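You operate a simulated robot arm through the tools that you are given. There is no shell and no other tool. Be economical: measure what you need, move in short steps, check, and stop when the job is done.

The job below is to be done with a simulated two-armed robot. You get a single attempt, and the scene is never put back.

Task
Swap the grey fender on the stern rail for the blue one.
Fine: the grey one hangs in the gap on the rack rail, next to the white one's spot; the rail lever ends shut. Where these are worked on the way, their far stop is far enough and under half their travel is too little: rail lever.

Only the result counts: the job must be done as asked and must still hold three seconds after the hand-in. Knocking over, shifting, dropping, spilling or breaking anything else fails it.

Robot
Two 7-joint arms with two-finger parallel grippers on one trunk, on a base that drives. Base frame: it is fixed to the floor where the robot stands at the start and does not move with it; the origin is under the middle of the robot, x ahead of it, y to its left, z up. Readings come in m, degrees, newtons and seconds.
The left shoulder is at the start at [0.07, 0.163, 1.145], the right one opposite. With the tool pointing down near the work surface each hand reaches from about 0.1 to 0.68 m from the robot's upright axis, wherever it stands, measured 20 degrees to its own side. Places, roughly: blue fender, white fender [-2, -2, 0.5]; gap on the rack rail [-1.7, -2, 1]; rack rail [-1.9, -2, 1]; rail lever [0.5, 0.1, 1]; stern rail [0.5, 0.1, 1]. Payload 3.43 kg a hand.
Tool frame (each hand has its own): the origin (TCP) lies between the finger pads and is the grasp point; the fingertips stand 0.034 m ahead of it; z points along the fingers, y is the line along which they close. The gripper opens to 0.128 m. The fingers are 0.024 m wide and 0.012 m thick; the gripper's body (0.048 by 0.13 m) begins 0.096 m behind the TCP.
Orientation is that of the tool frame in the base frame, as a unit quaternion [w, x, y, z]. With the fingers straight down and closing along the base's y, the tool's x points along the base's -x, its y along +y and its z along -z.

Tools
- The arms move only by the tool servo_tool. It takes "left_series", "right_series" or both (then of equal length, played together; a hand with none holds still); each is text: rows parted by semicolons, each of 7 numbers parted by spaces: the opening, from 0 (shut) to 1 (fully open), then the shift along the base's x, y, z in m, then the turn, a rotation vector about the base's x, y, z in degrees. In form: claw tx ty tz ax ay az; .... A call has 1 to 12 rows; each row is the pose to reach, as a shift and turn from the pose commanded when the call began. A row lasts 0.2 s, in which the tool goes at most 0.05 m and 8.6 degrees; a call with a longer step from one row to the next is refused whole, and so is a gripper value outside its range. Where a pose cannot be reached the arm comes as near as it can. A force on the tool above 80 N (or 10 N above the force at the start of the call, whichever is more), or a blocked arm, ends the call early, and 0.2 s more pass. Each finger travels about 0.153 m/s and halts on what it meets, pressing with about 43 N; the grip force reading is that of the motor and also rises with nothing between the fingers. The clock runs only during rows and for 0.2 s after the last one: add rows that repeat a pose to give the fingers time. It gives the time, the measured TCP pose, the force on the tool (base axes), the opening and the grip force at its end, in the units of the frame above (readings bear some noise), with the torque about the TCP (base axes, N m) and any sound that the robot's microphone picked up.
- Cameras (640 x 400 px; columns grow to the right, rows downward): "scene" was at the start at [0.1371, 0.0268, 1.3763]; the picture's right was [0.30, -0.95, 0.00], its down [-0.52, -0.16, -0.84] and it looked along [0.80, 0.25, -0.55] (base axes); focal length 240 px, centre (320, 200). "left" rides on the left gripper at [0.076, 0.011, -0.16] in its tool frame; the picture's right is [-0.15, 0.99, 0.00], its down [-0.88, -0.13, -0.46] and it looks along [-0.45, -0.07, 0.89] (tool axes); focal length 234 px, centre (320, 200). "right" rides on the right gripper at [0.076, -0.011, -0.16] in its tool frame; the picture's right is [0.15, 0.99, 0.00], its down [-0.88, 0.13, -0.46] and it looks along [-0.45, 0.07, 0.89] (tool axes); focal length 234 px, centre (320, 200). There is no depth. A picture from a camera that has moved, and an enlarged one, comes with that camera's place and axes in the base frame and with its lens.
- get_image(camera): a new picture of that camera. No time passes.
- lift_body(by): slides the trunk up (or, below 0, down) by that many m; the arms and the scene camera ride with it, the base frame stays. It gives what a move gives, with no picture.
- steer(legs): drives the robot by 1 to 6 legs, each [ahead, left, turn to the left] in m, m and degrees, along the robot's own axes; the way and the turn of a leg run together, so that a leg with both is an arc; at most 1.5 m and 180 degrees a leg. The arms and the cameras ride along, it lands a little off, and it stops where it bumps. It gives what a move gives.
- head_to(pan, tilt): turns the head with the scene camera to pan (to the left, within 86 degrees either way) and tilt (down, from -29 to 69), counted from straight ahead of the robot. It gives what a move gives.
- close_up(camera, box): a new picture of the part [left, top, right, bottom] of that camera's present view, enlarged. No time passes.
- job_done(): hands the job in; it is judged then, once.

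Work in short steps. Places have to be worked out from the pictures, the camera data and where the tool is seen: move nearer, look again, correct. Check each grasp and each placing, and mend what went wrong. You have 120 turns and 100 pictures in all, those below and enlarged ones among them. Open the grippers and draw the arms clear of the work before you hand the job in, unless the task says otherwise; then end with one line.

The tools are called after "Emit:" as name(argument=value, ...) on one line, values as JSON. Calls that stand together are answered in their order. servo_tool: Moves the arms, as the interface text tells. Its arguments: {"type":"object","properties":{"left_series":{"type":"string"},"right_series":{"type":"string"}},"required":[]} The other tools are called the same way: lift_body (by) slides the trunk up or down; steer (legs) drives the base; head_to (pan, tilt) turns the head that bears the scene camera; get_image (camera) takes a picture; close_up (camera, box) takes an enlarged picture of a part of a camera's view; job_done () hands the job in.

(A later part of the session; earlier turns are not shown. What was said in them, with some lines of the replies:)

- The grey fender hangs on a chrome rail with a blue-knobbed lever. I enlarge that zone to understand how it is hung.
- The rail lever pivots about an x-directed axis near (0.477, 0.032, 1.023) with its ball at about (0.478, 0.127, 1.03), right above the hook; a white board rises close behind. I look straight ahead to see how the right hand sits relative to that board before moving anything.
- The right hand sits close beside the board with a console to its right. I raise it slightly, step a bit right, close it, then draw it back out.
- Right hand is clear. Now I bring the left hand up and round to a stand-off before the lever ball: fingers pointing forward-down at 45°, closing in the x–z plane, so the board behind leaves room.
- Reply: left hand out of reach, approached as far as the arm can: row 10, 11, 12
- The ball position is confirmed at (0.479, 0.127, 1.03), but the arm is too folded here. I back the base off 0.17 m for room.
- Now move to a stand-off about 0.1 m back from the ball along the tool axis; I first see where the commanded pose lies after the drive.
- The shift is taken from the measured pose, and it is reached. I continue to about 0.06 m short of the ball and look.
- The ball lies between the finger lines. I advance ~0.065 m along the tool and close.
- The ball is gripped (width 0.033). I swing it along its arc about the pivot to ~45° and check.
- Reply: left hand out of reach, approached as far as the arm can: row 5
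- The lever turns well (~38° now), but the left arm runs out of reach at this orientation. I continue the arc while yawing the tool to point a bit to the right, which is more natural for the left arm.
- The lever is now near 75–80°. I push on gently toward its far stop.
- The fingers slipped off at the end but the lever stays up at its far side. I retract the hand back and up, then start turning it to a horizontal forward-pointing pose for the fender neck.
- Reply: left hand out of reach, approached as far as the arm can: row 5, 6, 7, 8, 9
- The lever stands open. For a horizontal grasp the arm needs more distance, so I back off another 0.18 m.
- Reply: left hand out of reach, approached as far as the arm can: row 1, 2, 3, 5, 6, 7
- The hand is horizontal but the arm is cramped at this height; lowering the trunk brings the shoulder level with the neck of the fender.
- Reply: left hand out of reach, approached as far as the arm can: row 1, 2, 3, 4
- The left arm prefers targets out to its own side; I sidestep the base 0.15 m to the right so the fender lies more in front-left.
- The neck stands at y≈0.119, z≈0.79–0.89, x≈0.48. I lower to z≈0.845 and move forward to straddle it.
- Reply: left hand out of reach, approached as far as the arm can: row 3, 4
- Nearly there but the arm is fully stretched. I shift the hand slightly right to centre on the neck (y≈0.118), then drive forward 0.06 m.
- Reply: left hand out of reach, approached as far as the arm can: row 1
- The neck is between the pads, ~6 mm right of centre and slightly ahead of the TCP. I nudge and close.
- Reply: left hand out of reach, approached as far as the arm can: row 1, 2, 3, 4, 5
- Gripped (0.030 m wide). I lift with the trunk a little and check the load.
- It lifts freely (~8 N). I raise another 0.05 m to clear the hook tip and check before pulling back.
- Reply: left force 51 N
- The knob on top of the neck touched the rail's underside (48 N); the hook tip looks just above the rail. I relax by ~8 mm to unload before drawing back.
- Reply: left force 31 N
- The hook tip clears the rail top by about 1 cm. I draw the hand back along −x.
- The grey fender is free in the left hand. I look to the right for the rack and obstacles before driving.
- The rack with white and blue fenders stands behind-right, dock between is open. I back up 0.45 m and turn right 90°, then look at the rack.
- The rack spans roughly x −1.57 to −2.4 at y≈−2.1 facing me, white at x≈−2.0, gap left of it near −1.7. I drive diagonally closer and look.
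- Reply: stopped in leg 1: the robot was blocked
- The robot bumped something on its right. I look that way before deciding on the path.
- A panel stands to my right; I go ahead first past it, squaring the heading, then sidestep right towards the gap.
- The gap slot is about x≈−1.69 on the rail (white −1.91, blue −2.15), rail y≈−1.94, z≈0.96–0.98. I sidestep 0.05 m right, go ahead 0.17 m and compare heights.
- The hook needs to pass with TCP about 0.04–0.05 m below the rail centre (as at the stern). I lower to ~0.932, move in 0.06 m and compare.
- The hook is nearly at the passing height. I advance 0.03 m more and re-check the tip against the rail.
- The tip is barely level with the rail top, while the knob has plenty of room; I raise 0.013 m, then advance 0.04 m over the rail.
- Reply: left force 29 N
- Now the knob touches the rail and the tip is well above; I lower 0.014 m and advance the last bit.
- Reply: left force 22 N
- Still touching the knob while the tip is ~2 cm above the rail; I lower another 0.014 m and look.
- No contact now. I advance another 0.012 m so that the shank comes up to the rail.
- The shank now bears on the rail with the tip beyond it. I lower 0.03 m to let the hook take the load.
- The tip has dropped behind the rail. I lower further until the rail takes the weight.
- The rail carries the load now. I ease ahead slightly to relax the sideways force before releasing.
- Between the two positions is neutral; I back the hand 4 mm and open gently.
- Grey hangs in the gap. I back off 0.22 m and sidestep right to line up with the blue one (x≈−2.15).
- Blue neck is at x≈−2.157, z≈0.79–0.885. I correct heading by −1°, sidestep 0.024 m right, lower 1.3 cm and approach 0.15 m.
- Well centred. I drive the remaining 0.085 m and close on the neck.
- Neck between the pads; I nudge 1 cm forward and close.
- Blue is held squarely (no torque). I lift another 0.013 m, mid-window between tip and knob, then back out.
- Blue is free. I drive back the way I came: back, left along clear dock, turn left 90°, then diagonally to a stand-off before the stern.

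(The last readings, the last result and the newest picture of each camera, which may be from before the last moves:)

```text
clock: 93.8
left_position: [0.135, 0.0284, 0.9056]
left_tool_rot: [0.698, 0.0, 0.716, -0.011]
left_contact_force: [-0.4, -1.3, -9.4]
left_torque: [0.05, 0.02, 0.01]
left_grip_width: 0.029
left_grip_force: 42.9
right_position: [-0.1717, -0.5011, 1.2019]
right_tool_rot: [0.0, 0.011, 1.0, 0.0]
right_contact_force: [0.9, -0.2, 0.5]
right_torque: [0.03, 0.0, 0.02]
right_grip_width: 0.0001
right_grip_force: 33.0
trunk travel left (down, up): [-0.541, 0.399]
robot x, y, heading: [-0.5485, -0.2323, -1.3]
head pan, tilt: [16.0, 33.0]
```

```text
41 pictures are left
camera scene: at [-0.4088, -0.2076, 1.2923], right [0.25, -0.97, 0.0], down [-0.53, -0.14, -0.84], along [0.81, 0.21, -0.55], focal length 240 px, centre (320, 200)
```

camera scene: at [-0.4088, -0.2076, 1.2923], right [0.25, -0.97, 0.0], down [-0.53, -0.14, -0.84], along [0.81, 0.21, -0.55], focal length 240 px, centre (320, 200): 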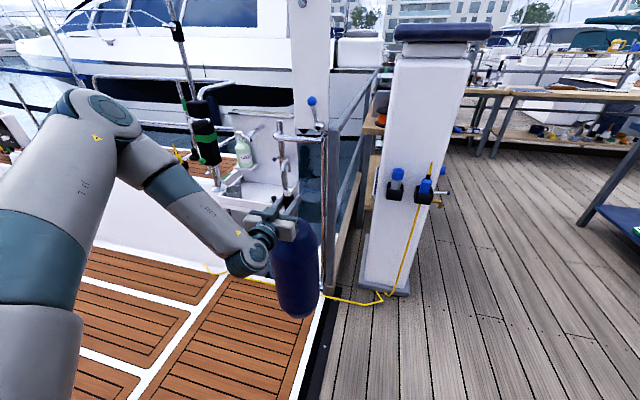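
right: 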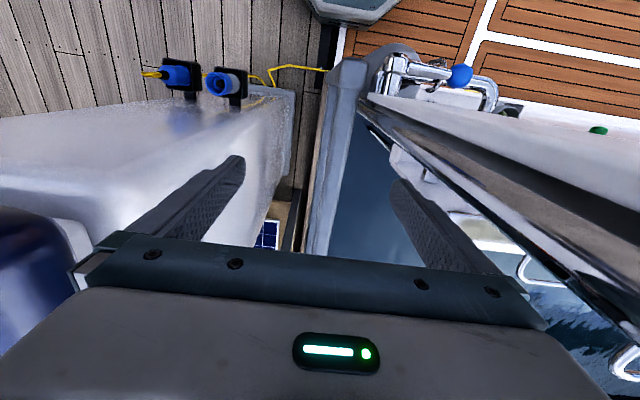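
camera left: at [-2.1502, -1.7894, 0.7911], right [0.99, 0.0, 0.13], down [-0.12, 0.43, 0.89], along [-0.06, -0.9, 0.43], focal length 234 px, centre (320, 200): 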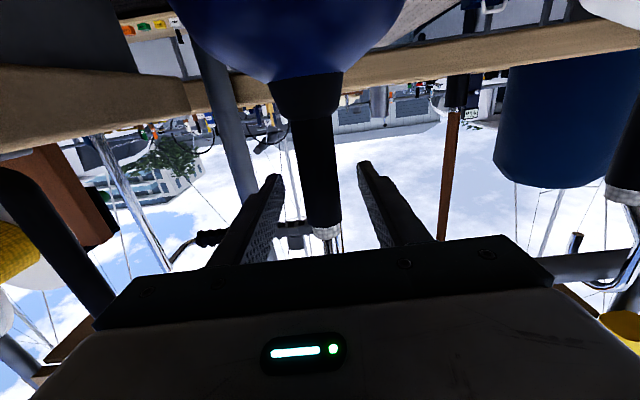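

Lever still open. I straighten heading, shift left 0.076 m and go ahead 0.23 m to just before the rail.

Emit:
steer(legs=[[0, 0.076, 1.3], [0.24, 0, 0]])

Emit:
get_image(camera="left")

Emit:
close_up(camera="scene", box=[220, 80, 380, 180])

```text
clock: 96.2
left_position: [0.3743, 0.1168, 0.9044]
left_tool_rot: [0.698, -0.006, 0.716, -0.005]
left_contact_force: [-0.8, 0.6, -8.3]
left_torque: [0.0, -0.03, -0.01]
left_grip_width: 0.0295
left_grip_force: 43.5
right_position: [0.0768, -0.4188, 1.2017]
right_tool_rot: [0.001, 0.002, 1.0, 0.0]
right_contact_force: [0.0, -0.4, -0.9]
right_torque: [0.01, 0.02, 0.02]
right_grip_width: 0.0001
right_grip_force: 33.1
trunk travel left (down, up): [-0.541, 0.399]
robot x, y, heading: [-0.3036, -0.1541, -0.3]
head pan, tilt: [16.0, 33.0]
```

```text
40 pictures are left
camera left: at [0.2121, 0.126, 0.8334], right [0.0, 0.99, 0.13], down [-0.43, -0.12, 0.89], along [0.9, -0.06, 0.43], focal length 234 px, centre (320, 200)
```

left: 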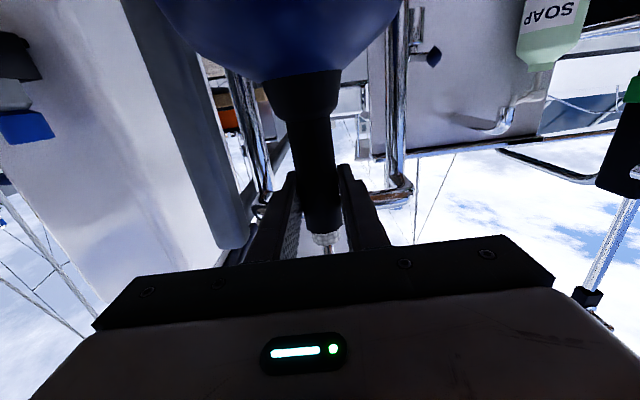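

```text
4.00 times, centred on (300, 130) of scene
camera zoom: at [-0.165, -0.1289, 1.2922], right [0.27, -0.96, 0.0], down [-0.53, -0.15, -0.84], along [0.81, 0.23, -0.55], focal length 958 px, centre (400, 480)
```

zoom: 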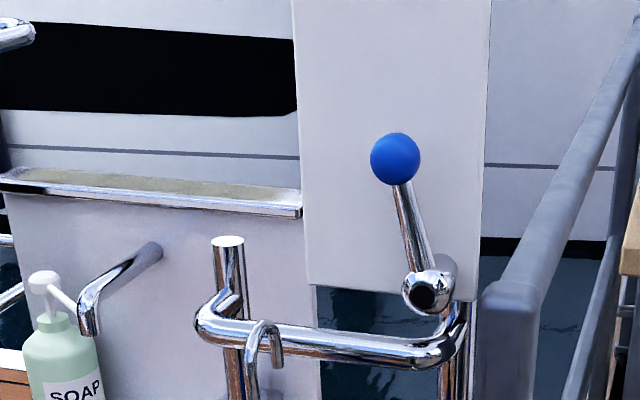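

By this view the hook tip is at z≈0.987 and the rail top at ≈0.991; I raise 0.013 m and advance 0.06 m, then re-check.

Emit:
lift_body(by=0.013)

Emit:
steer(legs=[[0.06, 0, 0.3]])

Emit:
close_up(camera="scene", box=[235, 110, 355, 185])

```text
clock: 96.9
left_position: [0.373, 0.1175, 0.9166]
left_tool_rot: [0.697, -0.005, 0.717, -0.006]
left_contact_force: [0.1, -0.4, -8.7]
left_torque: [0.1, -0.02, 0.01]
left_grip_width: 0.0295
left_grip_force: 43.4
right_position: [0.077, -0.4176, 1.2148]
right_tool_rot: [-0.001, 0.001, 1.0, 0.0]
right_contact_force: [0.5, 0.2, 0.5]
right_torque: [0.02, 0.02, -0.01]
right_grip_width: 0.0
right_grip_force: 32.8
trunk travel left (down, up): [-0.554, 0.386]
robot x, y, heading: [-0.3043, -0.1529, -0.1]
head pan, tilt: [16.0, 33.0]
```

```text
clock: 97.8
left_position: [0.4305, 0.1191, 0.9172]
left_tool_rot: [0.697, -0.008, 0.717, -0.004]
left_contact_force: [0.9, 0.3, -8.7]
left_torque: [0.07, -0.05, 0.02]
left_grip_width: 0.0297
left_grip_force: 42.7
right_position: [0.1372, -0.4162, 1.2149]
right_tool_rot: [-0.001, -0.001, 1.0, 0.0]
right_contact_force: [0.3, -0.6, 0.1]
right_torque: [-0.01, 0.05, 0.02]
right_grip_width: 0.0
right_grip_force: 33.1
trunk travel left (down, up): [-0.554, 0.386]
robot x, y, heading: [-0.2465, -0.1552, 0.1]
head pan, tilt: [16.0, 33.0]
```

```text
5.33 times, centred on (295, 148) of scene
camera zoom: at [-0.1067, -0.1284, 1.3052], right [0.28, -0.96, 0.0], down [-0.52, -0.15, -0.84], along [0.81, 0.23, -0.55], focal length 1278 px, centre (453, 480)
```

zoom: 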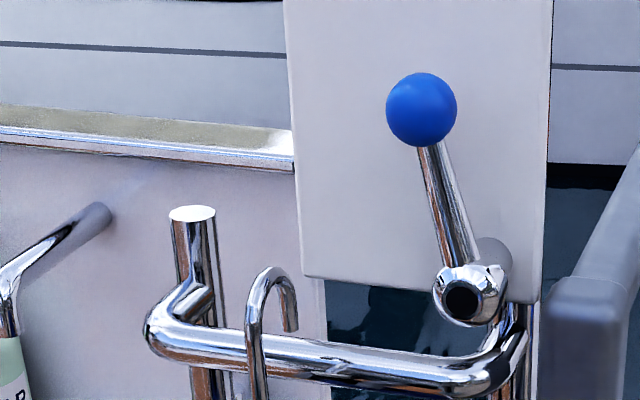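

Tip ≈1.3 cm above the rail top. I advance 0.045 m over the rail.

Emit:
steer(legs=[[0.045, 0, 0]])

Emit:
close_up(camera="scene", box=[235, 110, 355, 185])

```text
clock: 98.7
left_position: [0.475, 0.1198, 0.9171]
left_tool_rot: [0.699, -0.008, 0.716, -0.003]
left_contact_force: [-9.9, 0.2, -12.0]
left_torque: [0.0, -1.26, 0.03]
left_grip_width: 0.0292
left_grip_force: 43.3
right_position: [0.1803, -0.4169, 1.2156]
right_tool_rot: [0.001, -0.001, 1.0, 0.0]
right_contact_force: [-0.3, 0.8, -0.1]
right_torque: [-0.01, 0.07, 0.01]
right_grip_width: 0.0001
right_grip_force: 33.3
trunk travel left (down, up): [-0.554, 0.386]
robot x, y, heading: [-0.2043, -0.1529, 0.1]
head pan, tilt: [16.0, 33.0]
```

```text
5.33 times, centred on (295, 148) of scene
camera zoom: at [-0.0627, -0.1285, 1.3053], right [0.28, -0.96, 0.0], down [-0.52, -0.15, -0.84], along [0.81, 0.23, -0.55], focal length 1278 px, centre (453, 480)
```

zoom: 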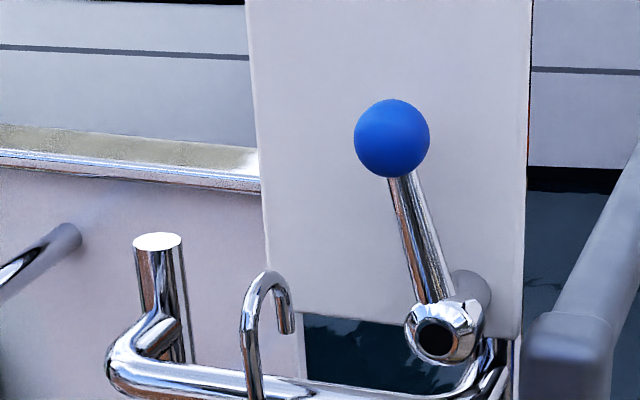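

The force acts high up (~z 1.04): the hook's bow lightly touches the board behind. The tip is past the rail; I ease back 5 mm and lower.

Emit:
servo_tool(left_series="0 -0.005 0 0 0 0 0;0 -0.005 0 0 0 0 0")

Emit:
lift_body(by=-0.015)

Emit:
close_up(camera="scene", box=[235, 120, 355, 195])

```text
clock: 99.3
left_position: [0.4711, 0.1193, 0.9182]
left_tool_rot: [0.698, -0.008, 0.717, -0.004]
left_contact_force: [-0.5, 0.3, -9.3]
left_torque: [0.04, 0.09, 0.0]
left_grip_width: 0.0294
left_grip_force: 42.8
right_position: [0.1807, -0.4179, 1.2153]
right_tool_rot: [-0.001, -0.001, 1.0, 0.001]
right_contact_force: [0.6, -0.3, 0.2]
right_torque: [0.01, 0.0, -0.02]
right_grip_width: 0.0
right_grip_force: 33.2
trunk travel left (down, up): [-0.554, 0.386]
robot x, y, heading: [-0.2038, -0.1551, -0.1]
head pan, tilt: [16.0, 33.0]
```

```text
clock: 100.0
left_position: [0.4695, 0.1201, 0.9031]
left_tool_rot: [0.698, -0.008, 0.716, -0.004]
left_contact_force: [-0.1, -0.7, -7.9]
left_torque: [0.02, 0.15, -0.02]
left_grip_width: 0.0295
left_grip_force: 43.3
right_position: [0.18, -0.4172, 1.2004]
right_tool_rot: [0.0, -0.001, 1.0, 0.0]
right_contact_force: [0.9, 0.0, -0.2]
right_torque: [0.01, 0.0, 0.02]
right_grip_width: 0.0002
right_grip_force: 33.0
trunk travel left (down, up): [-0.539, 0.401]
robot x, y, heading: [-0.203, -0.1553, 0.2]
head pan, tilt: [16.0, 33.0]
```

```text
5.33 times, centred on (295, 158) of scene
camera zoom: at [-0.0635, -0.1283, 1.2903], right [0.28, -0.96, 0.0], down [-0.52, -0.15, -0.84], along [0.81, 0.23, -0.55], focal length 1278 px, centre (453, 427)
```

zoom: 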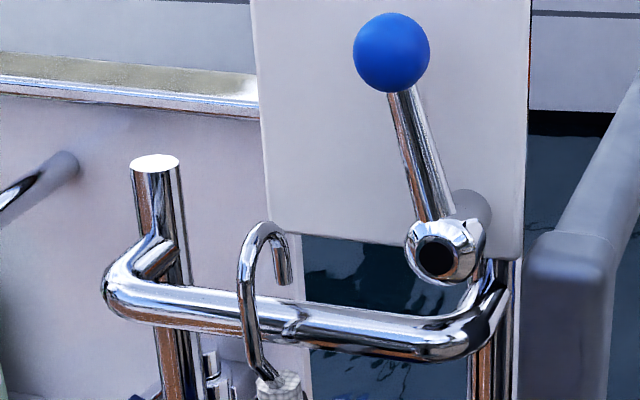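

No contact yet. I lower 0.02 m more and watch whether the tip drops behind the rail.

Emit:
lift_body(by=-0.016)

Emit:
close_up(camera="scene", box=[235, 120, 355, 195])

```text
clock: 100.6
left_position: [0.4697, 0.1184, 0.8973]
left_tool_rot: [0.706, -0.009, 0.708, -0.004]
left_contact_force: [14.9, 7.9, 48.1]
left_torque: [-0.65, 0.49, -0.08]
left_grip_width: 0.0301
left_grip_force: 42.7
right_position: [0.1771, -0.4191, 1.1853]
right_tool_rot: [0.002, -0.001, 1.0, 0.001]
right_contact_force: [-0.6, 0.6, -0.5]
right_torque: [-0.01, -0.02, -0.03]
right_grip_width: 0.0001
right_grip_force: 33.2
trunk travel left (down, up): [-0.523, 0.417]
robot x, y, heading: [-0.2013, -0.1503, 0.0]
head pan, tilt: [16.0, 33.0]
```

```text
5.33 times, centred on (295, 158) of scene
camera zoom: at [-0.0666, -0.1295, 1.2757], right [0.28, -0.96, 0.0], down [-0.52, -0.15, -0.84], along [0.81, 0.23, -0.54], focal length 1278 px, centre (453, 427)
```

zoom: 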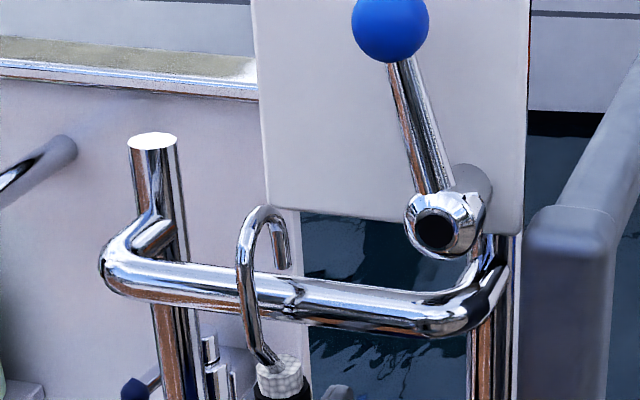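

The tip landed on the rear slope of the rail (it pushes forward), so only a few mm are missing. I raise 0.014 m, move 6 mm further forward and lower again.

Emit:
lift_body(by=0.015)

Emit:
servo_tool(left_series="0 0.006 0 0 0 0 0;0 0.008 0 0 0 0 0")

Emit:
get_image(camera="left")

```text
clock: 101.2
left_position: [0.4672, 0.1184, 0.8981]
left_tool_rot: [0.694, -0.007, 0.72, -0.004]
left_contact_force: [0.6, -0.2, -5.7]
left_torque: [0.0, -0.29, 0.0]
left_grip_width: 0.0295
left_grip_force: 43.1
right_position: [0.1782, -0.4187, 1.1987]
right_tool_rot: [0.0, -0.001, 1.0, 0.0]
right_contact_force: [0.0, 0.1, 0.4]
right_torque: [-0.03, 0.0, 0.01]
right_grip_width: 0.0003
right_grip_force: 32.6
trunk travel left (down, up): [-0.538, 0.402]
robot x, y, heading: [-0.2029, -0.1555, -0.0]
head pan, tilt: [16.0, 33.0]
```

```text
clock: 101.8
left_position: [0.4789, 0.1185, 0.9013]
left_tool_rot: [0.697, -0.007, 0.717, -0.004]
left_contact_force: [-0.6, -0.6, -8.9]
left_torque: [0.07, 0.07, -0.02]
left_grip_width: 0.0296
left_grip_force: 43.2
right_position: [0.1805, -0.4169, 1.1985]
right_tool_rot: [0.001, 0.0, 1.0, 0.0]
right_contact_force: [-0.8, -0.8, -0.2]
right_torque: [0.0, -0.04, -0.01]
right_grip_width: 0.0
right_grip_force: 33.6
trunk travel left (down, up): [-0.538, 0.402]
robot x, y, heading: [-0.1992, -0.1551, 0.4]
head pan, tilt: [16.0, 33.0]
```

```text
34 pictures are left
camera left: at [0.3162, 0.1277, 0.8304], right [0.0, 0.99, 0.13], down [-0.43, -0.12, 0.89], along [0.9, -0.06, 0.43], focal length 234 px, centre (320, 200)
```

left: 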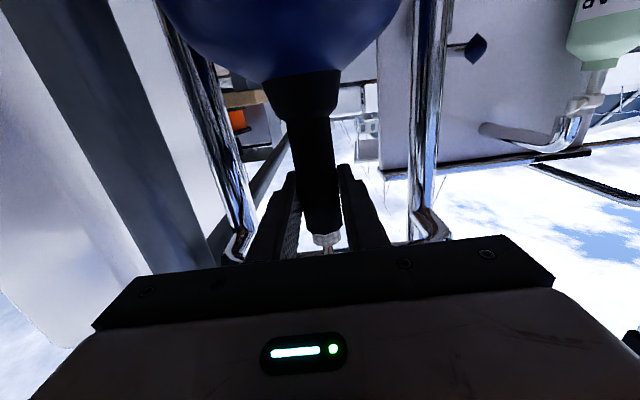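

No contact at x=0.479. I go 4 mm further and lower 0.016 m again.

Emit:
servo_tool(left_series="0 0.004 0 0 0 0 0")

Emit:
lift_body(by=-0.014)

Emit:
close_up(camera="scene", box=[235, 120, 355, 195])

```text
clock: 102.2
left_position: [0.4825, 0.1192, 0.9019]
left_tool_rot: [0.697, -0.007, 0.717, -0.005]
left_contact_force: [0.8, 0.4, -8.5]
left_torque: [0.03, 0.12, 0.0]
left_grip_width: 0.0297
left_grip_force: 43.0
right_position: [0.1795, -0.4177, 1.1989]
right_tool_rot: [-0.001, -0.001, 1.0, 0.001]
right_contact_force: [-0.4, -0.4, 0.2]
right_torque: [-0.01, -0.04, 0.01]
right_grip_width: 0.0001
right_grip_force: 32.8
trunk travel left (down, up): [-0.538, 0.402]
robot x, y, heading: [-0.2032, -0.158, -0.0]
head pan, tilt: [16.0, 33.0]
```

```text
clock: 102.8
left_position: [0.4827, 0.1188, 0.8884]
left_tool_rot: [0.698, -0.007, 0.716, -0.004]
left_contact_force: [0.6, 0.6, -8.3]
left_torque: [0.05, 0.14, 0.0]
left_grip_width: 0.0297
left_grip_force: 42.8
right_position: [0.1814, -0.4181, 1.1839]
right_tool_rot: [0.0, -0.001, 1.0, 0.0]
right_contact_force: [0.2, 1.0, 0.1]
right_torque: [-0.01, 0.0, 0.0]
right_grip_width: 0.0
right_grip_force: 33.4
trunk travel left (down, up): [-0.524, 0.416]
robot x, y, heading: [-0.2047, -0.1569, -0.1]
head pan, tilt: [16.0, 33.0]
```

```text
5.33 times, centred on (295, 158) of scene
camera zoom: at [-0.0634, -0.1283, 1.2753], right [0.28, -0.96, 0.0], down [-0.52, -0.15, -0.84], along [0.81, 0.23, -0.55], focal length 1278 px, centre (453, 427)
```

zoom: 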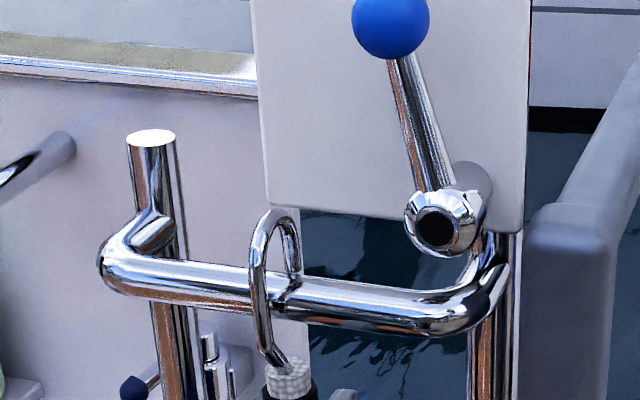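

The tip is behind the rail now. I keep lowering until the rail takes the weight.

Emit:
lift_body(by=-0.016)

Emit:
close_up(camera="scene", box=[235, 120, 355, 195])

```text
clock: 103.5
left_position: [0.4823, 0.1197, 0.8722]
left_tool_rot: [0.698, -0.007, 0.716, -0.004]
left_contact_force: [0.3, 0.6, -9.4]
left_torque: [0.08, 0.25, -0.03]
left_grip_width: 0.0294
left_grip_force: 43.0
right_position: [0.1796, -0.4176, 1.1699]
right_tool_rot: [0.001, -0.001, 1.0, -0.001]
right_contact_force: [-0.5, 0.1, 0.4]
right_torque: [-0.02, 0.01, 0.0]
right_grip_width: 0.0
right_grip_force: 32.6
trunk travel left (down, up): [-0.508, 0.432]
robot x, y, heading: [-0.1967, -0.1545, 0.1]
head pan, tilt: [16.0, 33.0]
```

```text
5.33 times, centred on (295, 158) of scene
camera zoom: at [-0.0634, -0.1284, 1.2592], right [0.28, -0.96, 0.0], down [-0.52, -0.15, -0.84], along [0.81, 0.23, -0.55], focal length 1278 px, centre (453, 427)
```

zoom: 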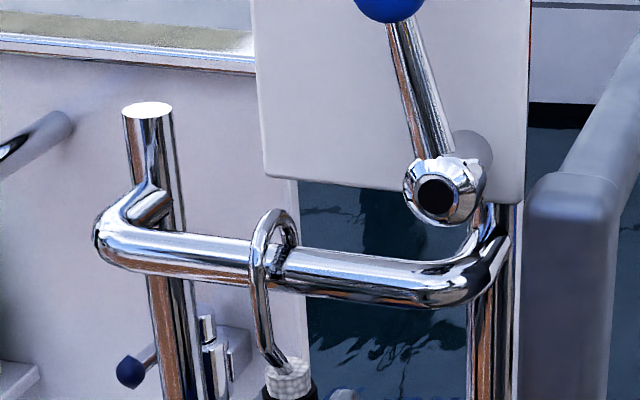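

Almost seated; I lower another 7 mm.

Emit:
lift_body(by=-0.007)

```text
clock: 104.0
left_position: [0.4844, 0.1193, 0.8664]
left_tool_rot: [0.699, -0.008, 0.715, -0.004]
left_contact_force: [11.2, -0.1, 1.7]
left_torque: [0.02, 1.23, -0.03]
left_grip_width: 0.0294
left_grip_force: 43.1
right_position: [0.1797, -0.4181, 1.1621]
right_tool_rot: [0.001, 0.0, 1.0, 0.0]
right_contact_force: [0.0, -0.5, 1.1]
right_torque: [0.0, 0.02, 0.01]
right_grip_width: 0.0
right_grip_force: 32.9
trunk travel left (down, up): [-0.501, 0.439]
robot x, y, heading: [-0.2012, -0.155, 0.3]
head pan, tilt: [16.0, 33.0]
```

Seated (weight taken). I ease 5 mm forward to relax the sideways force and open gently.

Emit:
servo_tool(left_series="0 0.005 0 -0.001 0 0 0;0.27 0.005 0 -0.001 0 0 0;0.3 0.005 0 -0.001 0 0 0;0.35 0.005 0 -0.001 0 0 0;0.45 0.005 0 -0.001 0 0 0;0.5 0.005 0 -0.001 0 0 0;0.5 0.005 0 -0.001 0 0 0")

Emit:
close_up(camera="scene", box=[215, 100, 375, 200])

Emit:
get_image(camera="left")

```text
clock: 105.6
left_position: [0.4863, 0.1209, 0.8633]
left_tool_rot: [0.698, -0.008, 0.716, -0.004]
left_contact_force: [-0.3, 0.9, 0.9]
left_torque: [-0.05, -0.02, -0.01]
left_grip_width: 0.0642
left_grip_force: 0.0
right_position: [0.1784, -0.4176, 1.1623]
right_tool_rot: [0.0, -0.001, 1.0, 0.0]
right_contact_force: [-0.4, 0.2, -0.6]
right_torque: [0.0, -0.02, 0.01]
right_grip_width: 0.0
right_grip_force: 33.1
trunk travel left (down, up): [-0.501, 0.439]
robot x, y, heading: [-0.1989, -0.1534, -0.3]
head pan, tilt: [16.0, 33.0]
```

```text
4.00 times, centred on (295, 150) of scene
camera zoom: at [-0.0641, -0.1288, 1.2524], right [0.28, -0.96, 0.0], down [-0.52, -0.15, -0.84], along [0.81, 0.23, -0.54], focal length 958 px, centre (420, 400)
```

zoom: 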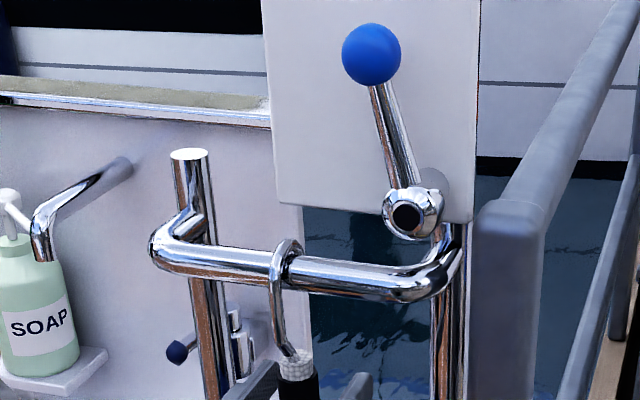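

```text
30 pictures are left
camera left: at [0.3251, 0.1276, 0.7932], right [0.0, 0.99, 0.13], down [-0.43, -0.12, 0.89], along [0.9, -0.06, 0.43], focal length 234 px, centre (320, 200)
```

left: 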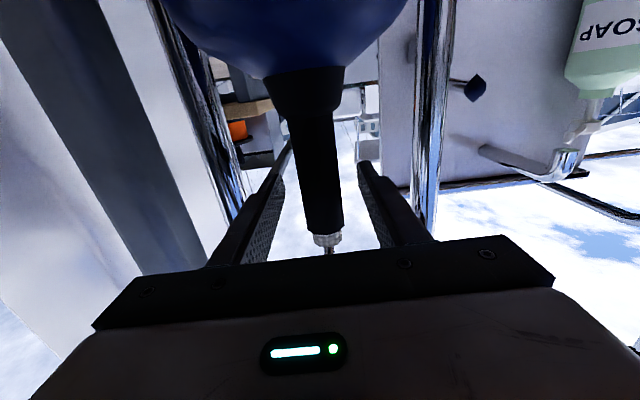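

Blue hangs on the stern rail. I back off, and with the trunk raise and shift the hand to the right of the lever ball (ball ≈ y 0.055, z 1.12), to push it shut.

Emit:
steer(legs=[[-0.25, 0, 0]])

Emit:
lift_body(by=0.25)

Emit:
servo_tool(left_series="0.2 0 0 0 0 0 0;0 0 0 0 0 0 0;0 0 0 0 0 0 0")

Emit:
steer(legs=[[0, -0.11, 0]])

Emit:
get_image(camera="left")

Emit:
get_image(camera="scene")

```text
clock: 107.5
left_position: [0.2347, 0.1216, 0.8654]
left_tool_rot: [0.699, -0.009, 0.715, -0.003]
left_contact_force: [-0.1, 0.3, 0.6]
left_torque: [-0.01, 0.01, -0.01]
left_grip_width: 0.064
left_grip_force: 0.0
right_position: [-0.072, -0.4165, 1.1634]
right_tool_rot: [0.001, -0.002, 1.0, 0.0]
right_contact_force: [0.3, -0.2, 0.7]
right_torque: [0.0, -0.04, -0.01]
right_grip_width: 0.0
right_grip_force: 33.1
trunk travel left (down, up): [-0.501, 0.439]
robot x, y, heading: [-0.4557, -0.1509, 0.2]
head pan, tilt: [16.0, 33.0]
```

```text
clock: 110.0
left_position: [0.2348, 0.1208, 1.1134]
left_tool_rot: [0.698, -0.009, 0.716, -0.003]
left_contact_force: [1.2, -0.1, -0.8]
left_torque: [-0.02, 0.0, 0.0]
left_grip_width: 0.064
left_grip_force: 0.0
right_position: [-0.0693, -0.4169, 1.4126]
right_tool_rot: [0.0, -0.002, 1.0, -0.001]
right_contact_force: [0.3, 0.1, -0.6]
right_torque: [0.0, 0.0, 0.02]
right_grip_width: 0.0001
right_grip_force: 33.0
trunk travel left (down, up): [-0.751, 0.189]
robot x, y, heading: [-0.4509, -0.1512, -0.0]
head pan, tilt: [16.0, 33.0]
```

```text
clock: 110.8
left_position: [0.2344, 0.1212, 1.1158]
left_tool_rot: [0.699, -0.008, 0.716, -0.003]
left_contact_force: [0.7, -0.1, -0.2]
left_torque: [0.01, 0.0, 0.02]
left_grip_width: 0.0002
left_grip_force: 33.2
right_position: [-0.0703, -0.4171, 1.413]
right_tool_rot: [0.001, -0.002, 1.0, 0.0]
right_contact_force: [-0.8, 0.7, -0.2]
right_torque: [0.0, -0.01, 0.04]
right_grip_width: 0.0
right_grip_force: 33.0
trunk travel left (down, up): [-0.751, 0.189]
robot x, y, heading: [-0.4511, -0.1533, 0.1]
head pan, tilt: [16.0, 33.0]
```

```text
clock: 112.0
left_position: [0.2351, 0.0142, 1.1138]
left_tool_rot: [0.698, -0.008, 0.716, -0.004]
left_contact_force: [-0.5, 0.1, 0.0]
left_torque: [-0.02, -0.04, -0.01]
left_grip_width: 0.0
left_grip_force: 32.6
right_position: [-0.0711, -0.5252, 1.4117]
right_tool_rot: [0.0, -0.001, 1.0, -0.001]
right_contact_force: [-0.8, 0.1, 0.7]
right_torque: [0.0, -0.04, 0.0]
right_grip_width: 0.0
right_grip_force: 33.1
trunk travel left (down, up): [-0.751, 0.189]
robot x, y, heading: [-0.4509, -0.2638, 0.2]
head pan, tilt: [16.0, 33.0]
```

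```text
29 pictures are left
camera left: at [0.0741, 0.0207, 1.0428], right [0.0, 0.99, 0.13], down [-0.43, -0.12, 0.89], along [0.9, -0.05, 0.43], focal length 234 px, centre (320, 200)
```

left: 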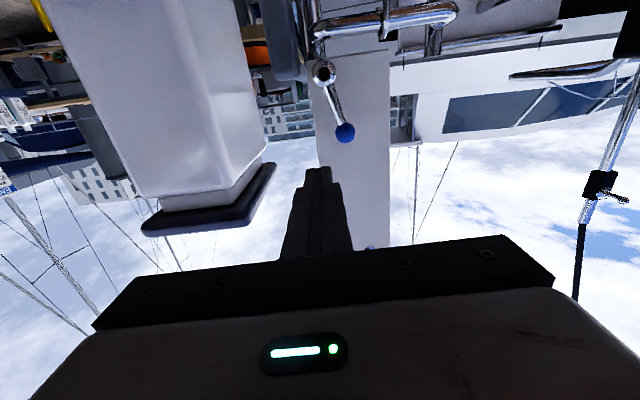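

```text
28 pictures are left
camera scene: at [-0.3146, -0.2362, 1.5023], right [0.28, -0.96, 0.0], down [-0.52, -0.15, -0.84], along [0.81, 0.23, -0.55], focal length 240 px, centre (320, 200)
```

scene: 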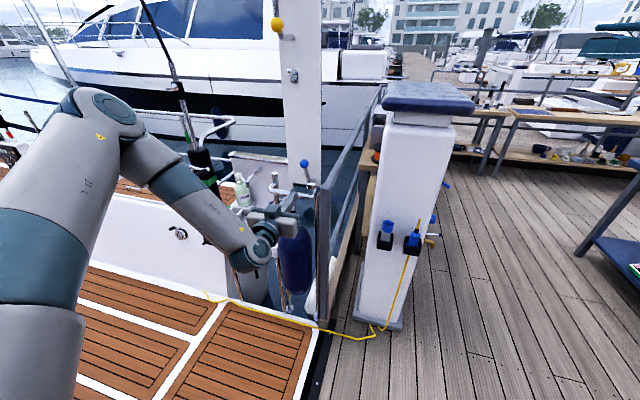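

Ball confirmed at (0.478, 0.056, 1.117); the closed fingertips will pass right of it. I drive ahead 0.215 m.

Emit:
steer(legs=[[0.215, 0, 0]])

Emit:
get_image(camera="left")

```text
clock: 113.7
left_position: [0.4544, 0.0098, 1.1148]
left_tool_rot: [0.699, -0.008, 0.715, -0.003]
left_contact_force: [0.9, 0.2, -0.2]
left_torque: [0.04, 0.02, -0.03]
left_grip_width: 0.0001
left_grip_force: 32.7
right_position: [0.1451, -0.5272, 1.4135]
right_tool_rot: [0.001, -0.001, 1.0, 0.0]
right_contact_force: [-0.3, -0.4, -0.3]
right_torque: [0.0, 0.01, 0.02]
right_grip_width: 0.0
right_grip_force: 33.1
trunk travel left (down, up): [-0.751, 0.189]
robot x, y, heading: [-0.2341, -0.2605, -0.1]
head pan, tilt: [16.0, 33.0]
```

```text
27 pictures are left
camera left: at [0.2921, 0.0189, 1.0438], right [0.0, 0.99, 0.13], down [-0.43, -0.12, 0.89], along [0.9, -0.05, 0.43], focal length 234 px, centre (320, 200)
```

left: 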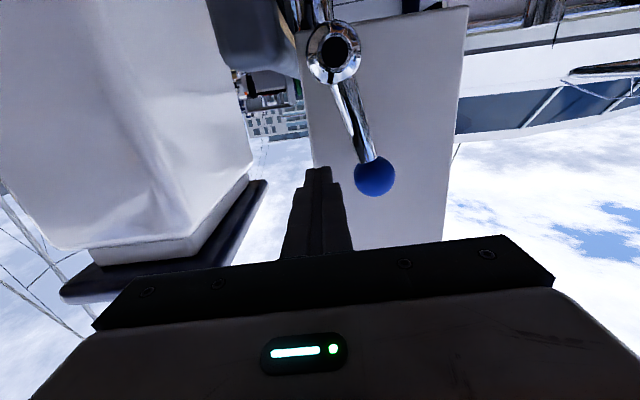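

Now I sweep the fingertips along the arc, pushing the ball left and down to about half way.

Emit:
servo_tool(left_series="0 0 0.014 0.003 0 0 0;0 0 0.0305 0.003 0 0 0;0 0 0.047 0 0 0 0;0 0 0.0623 -0.006 0 0 0;0 0 0.0767 -0.014 0 0 0;0 0 0.0894 -0.025 0 0 0")

Emit:
get_image(camera="left")

```text
clock: 115.1
left_position: [0.4538, 0.1012, 1.0903]
left_tool_rot: [0.699, -0.008, 0.715, -0.003]
left_contact_force: [-0.5, -1.5, 0.7]
left_torque: [0.03, 0.0, -0.02]
left_grip_width: 0.0
left_grip_force: 33.0
right_position: [0.1471, -0.5267, 1.4126]
right_tool_rot: [0.0, -0.001, 1.0, 0.0]
right_contact_force: [-0.5, 0.7, 0.2]
right_torque: [0.0, 0.02, 0.04]
right_grip_width: 0.0
right_grip_force: 32.8
trunk travel left (down, up): [-0.751, 0.189]
robot x, y, heading: [-0.2342, -0.2654, -0.1]
head pan, tilt: [16.0, 33.0]
```

```text
26 pictures are left
camera left: at [0.293, 0.1091, 1.0187], right [0.0, 0.99, 0.13], down [-0.44, -0.12, 0.89], along [0.9, -0.05, 0.43], focal length 234 px, centre (320, 200)
```

left: 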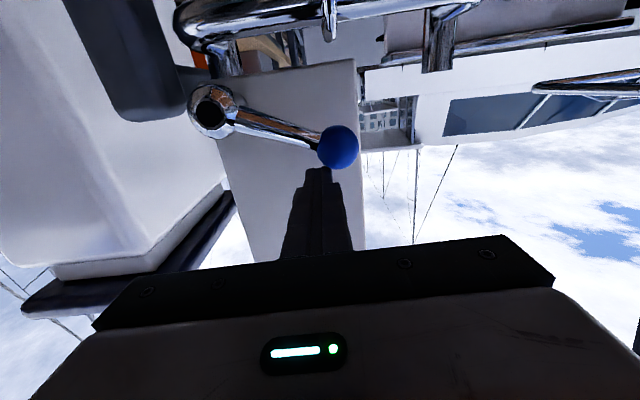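

The lever follows well. I continue the arc down to the shut stop.

Emit:
servo_tool(left_series="0 0 0.0086 -0.013 0 0 0;0 0 0.0155 -0.024 0 0 0;0 0 0.019 -0.032 0 0 0;0 0 0.022 -0.038 0 0 0;0 0 0.023 -0.042 0 0 0")

Emit:
close_up(camera="left", box=[160, 0, 400, 150])

Emit:
close_up(camera="scene", box=[220, 120, 380, 220])

```text
clock: 116.3
left_position: [0.4533, 0.1228, 1.0553]
left_tool_rot: [0.698, -0.008, 0.716, -0.004]
left_contact_force: [-0.8, -0.9, 2.4]
left_torque: [0.02, -0.08, 0.04]
left_grip_width: 0.0
left_grip_force: 33.4
left hand out of reach, approached as far as the arm can: row 5
right_position: [0.1462, -0.5267, 1.4126]
right_tool_rot: [0.001, 0.0, 1.0, 0.0]
right_contact_force: [-0.4, -0.2, -0.9]
right_torque: [-0.02, -0.01, 0.01]
right_grip_width: 0.0
right_grip_force: 32.3
trunk travel left (down, up): [-0.751, 0.189]
robot x, y, heading: [-0.2306, -0.2623, 0.2]
head pan, tilt: [16.0, 33.0]
```

```text
2.67 times, centred on (280, 75) of left
camera zoom: at [0.2918, 0.131, 0.9832], right [0.0, 0.99, 0.13], down [-0.43, -0.12, 0.89], along [0.9, -0.06, 0.43], focal length 624 px, centre (427, 533)
```

zoom: 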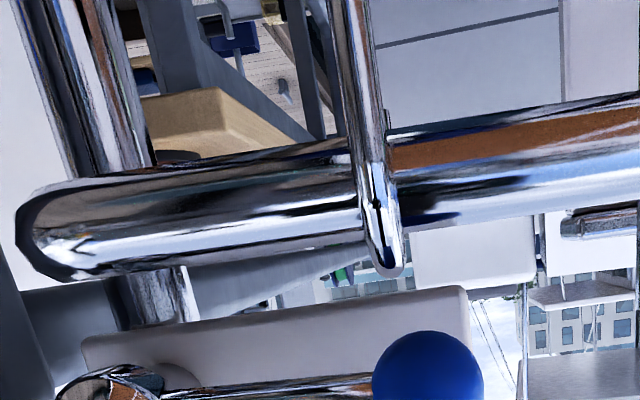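

```text
4.00 times, centred on (300, 170) of scene
camera zoom: at [-0.0965, -0.2378, 1.5025], right [0.28, -0.96, 0.0], down [-0.52, -0.15, -0.84], along [0.81, 0.23, -0.54], focal length 958 px, centre (400, 320)
```

zoom: 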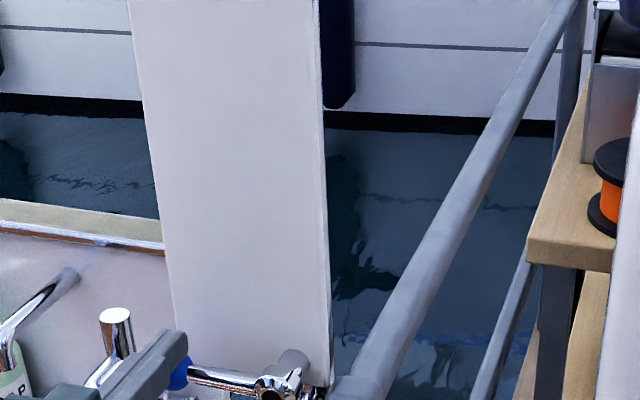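

The lever lies nearly horizontal (contact only 2 N). I press down a few mm with the trunk to make sure it is at its stop.

Emit:
lift_body(by=-0.008)

```text
clock: 116.9
left_position: [0.4541, 0.1224, 1.0521]
left_tool_rot: [0.703, -0.008, 0.711, -0.003]
left_contact_force: [6.6, 5.9, 30.9]
left_torque: [0.19, -0.94, 0.18]
left_grip_width: 0.0
left_grip_force: 33.2
right_position: [0.1438, -0.5288, 1.4057]
right_tool_rot: [0.002, 0.0, 1.0, 0.001]
right_contact_force: [-0.2, -0.1, 0.4]
right_torque: [-0.02, 0.01, -0.02]
right_grip_width: 0.0
right_grip_force: 33.4
trunk travel left (down, up): [-0.743, 0.197]
robot x, y, heading: [-0.2352, -0.2643, 0.1]
head pan, tilt: [16.0, 33.0]
```

The stop is reached (31 N upward). I raise off the ball and back away, then inspect.

Emit:
lift_body(by=0.03)

Emit:
steer(legs=[[-0.25, 0, 0]])

Emit:
servo_tool(left_series="0.3 0 0 0 0 0 0;0.5 0 0.02 0 0 0 0;0.5 0 0.04 0 0 0 0;0.5 0 0.08 0 0 0 0;0.5 0 0.12 0 0 0 0", right_series="0.3 0 0 0 0 0 0;0.5 0 0 0 0 0 0;0.5 0 0 0 0 0 0;0.5 0 0 0 0 0 0;0.5 0 0 0 0 0 0")

Emit:
close_up(camera="scene", box=[220, 120, 380, 220])

Emit:
get_image(camera="scene")

```text
clock: 117.6
left_position: [0.4523, 0.1221, 1.0745]
left_tool_rot: [0.698, -0.007, 0.716, -0.003]
left_contact_force: [0.6, -0.8, -0.5]
left_torque: [-0.02, 0.04, 0.01]
left_grip_width: 0.0001
left_grip_force: 33.0
right_position: [0.1464, -0.5275, 1.4347]
right_tool_rot: [0.001, -0.001, 1.0, -0.001]
right_contact_force: [-0.5, -0.4, -0.2]
right_torque: [-0.02, -0.02, 0.0]
right_grip_width: 0.0
right_grip_force: 32.8
trunk travel left (down, up): [-0.773, 0.167]
robot x, y, heading: [-0.2325, -0.2657, 0.1]
head pan, tilt: [16.0, 33.0]
```

```text
clock: 119.5
left_position: [0.2019, 0.1231, 1.0749]
left_tool_rot: [0.698, -0.007, 0.716, -0.004]
left_contact_force: [0.3, -0.4, 0.5]
left_torque: [0.0, 0.02, -0.01]
left_grip_width: 0.0
left_grip_force: 33.5
right_position: [-0.1049, -0.5259, 1.4355]
right_tool_rot: [-0.001, 0.001, 1.0, 0.001]
right_contact_force: [-0.7, -0.2, 0.1]
right_torque: [-0.01, -0.01, -0.02]
right_grip_width: 0.0
right_grip_force: 32.8
trunk travel left (down, up): [-0.773, 0.167]
robot x, y, heading: [-0.4822, -0.2625, -0.3]
head pan, tilt: [16.0, 33.0]
```

```text
clock: 120.7
left_position: [0.2009, 0.2444, 1.0773]
left_tool_rot: [0.698, -0.006, 0.716, -0.005]
left_contact_force: [-1.1, -0.7, -0.3]
left_torque: [-0.03, -0.02, -0.04]
left_grip_width: 0.0638
left_grip_force: 0.1
right_position: [-0.1077, -0.5236, 1.4354]
right_tool_rot: [0.001, 0.0, 1.0, -0.001]
right_contact_force: [-0.6, 0.7, 0.3]
right_torque: [0.02, -0.06, 0.0]
right_grip_width: 0.0639
right_grip_force: 0.0
trunk travel left (down, up): [-0.773, 0.167]
robot x, y, heading: [-0.4874, -0.2596, -0.2]
head pan, tilt: [16.0, 33.0]
```

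```text
4.00 times, centred on (300, 170) of scene
camera zoom: at [-0.3507, -0.2349, 1.5245], right [0.27, -0.96, 0.0], down [-0.52, -0.15, -0.84], along [0.81, 0.23, -0.54], focal length 958 px, centre (400, 320)
```

zoom: 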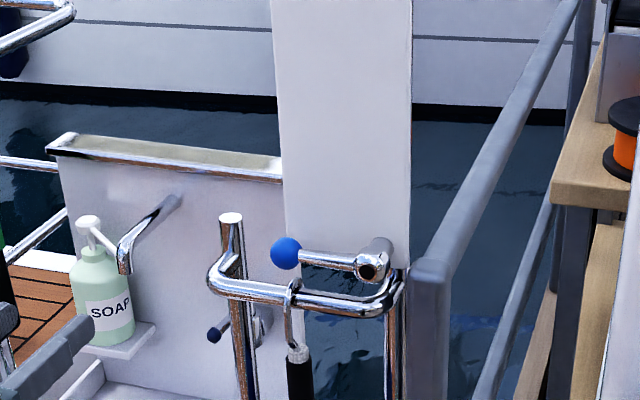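

```text
22 pictures are left
camera scene: at [-0.3507, -0.2349, 1.5245], right [0.27, -0.96, 0.0], down [-0.52, -0.15, -0.84], along [0.81, 0.23, -0.54], focal length 240 px, centre (320, 200)
```

scene: 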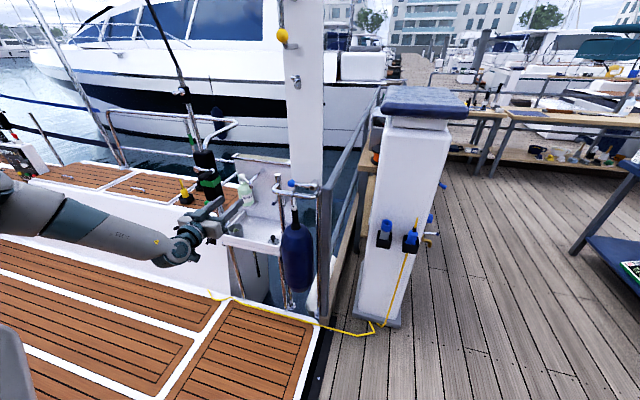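

Lever shut, blue hanging beneath it. One last glance at the rack to confirm the grey one still hangs.

Emit:
head_to(pan=-86, tilt=20)

Emit:
close_up(camera="scene", box=[440, 100, 640, 225])

```text
clock: 122.5
left_position: [0.2003, 0.2423, 1.0769]
left_tool_rot: [0.698, -0.008, 0.716, -0.004]
left_contact_force: [-0.1, 0.1, 0.1]
left_torque: [0.0, 0.02, -0.02]
left_grip_width: 0.064
left_grip_force: 0.0
right_position: [-0.1053, -0.5272, 1.435]
right_tool_rot: [0.0, 0.0, 1.0, 0.0]
right_contact_force: [0.3, 0.1, 1.4]
right_torque: [0.0, 0.0, -0.01]
right_grip_width: 0.0642
right_grip_force: 0.1
trunk travel left (down, up): [-0.773, 0.167]
robot x, y, heading: [-0.4835, -0.2605, -0.1]
head pan, tilt: [-85.9, 20.0]
```

```text
3.20 times, centred on (540, 162) of scene
camera zoom: at [-0.4283, -0.3548, 1.5452], right [-1.0, -0.07, 0.0], down [-0.02, 0.34, -0.94], along [0.07, -0.94, -0.34], focal length 767 px, centre (-384, 320)
```

zoom: 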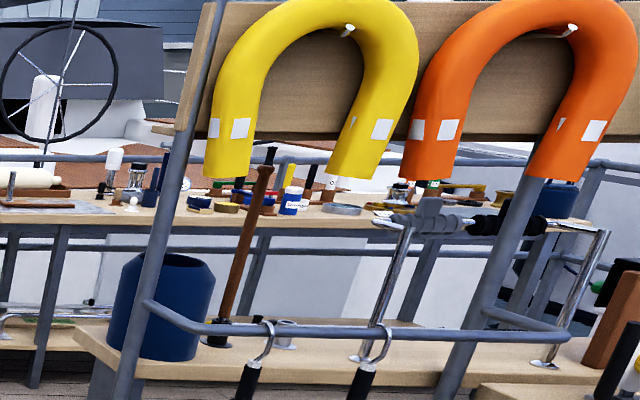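

Grey and white both hang on the rack rail and the arms are clear of the work, so I hand in.

Emit:
job_done()

```text
The job is handed in.
```

The blue fender now hangs on the stern rail with the rail lever shut against its stop, and the grey one hangs in the gap on the rack rail next to the white one; both were still in place when I checked just before handing in. On the way to the rack the robot was stopped once by a panel on the dock; I saw no sign that it had moved.
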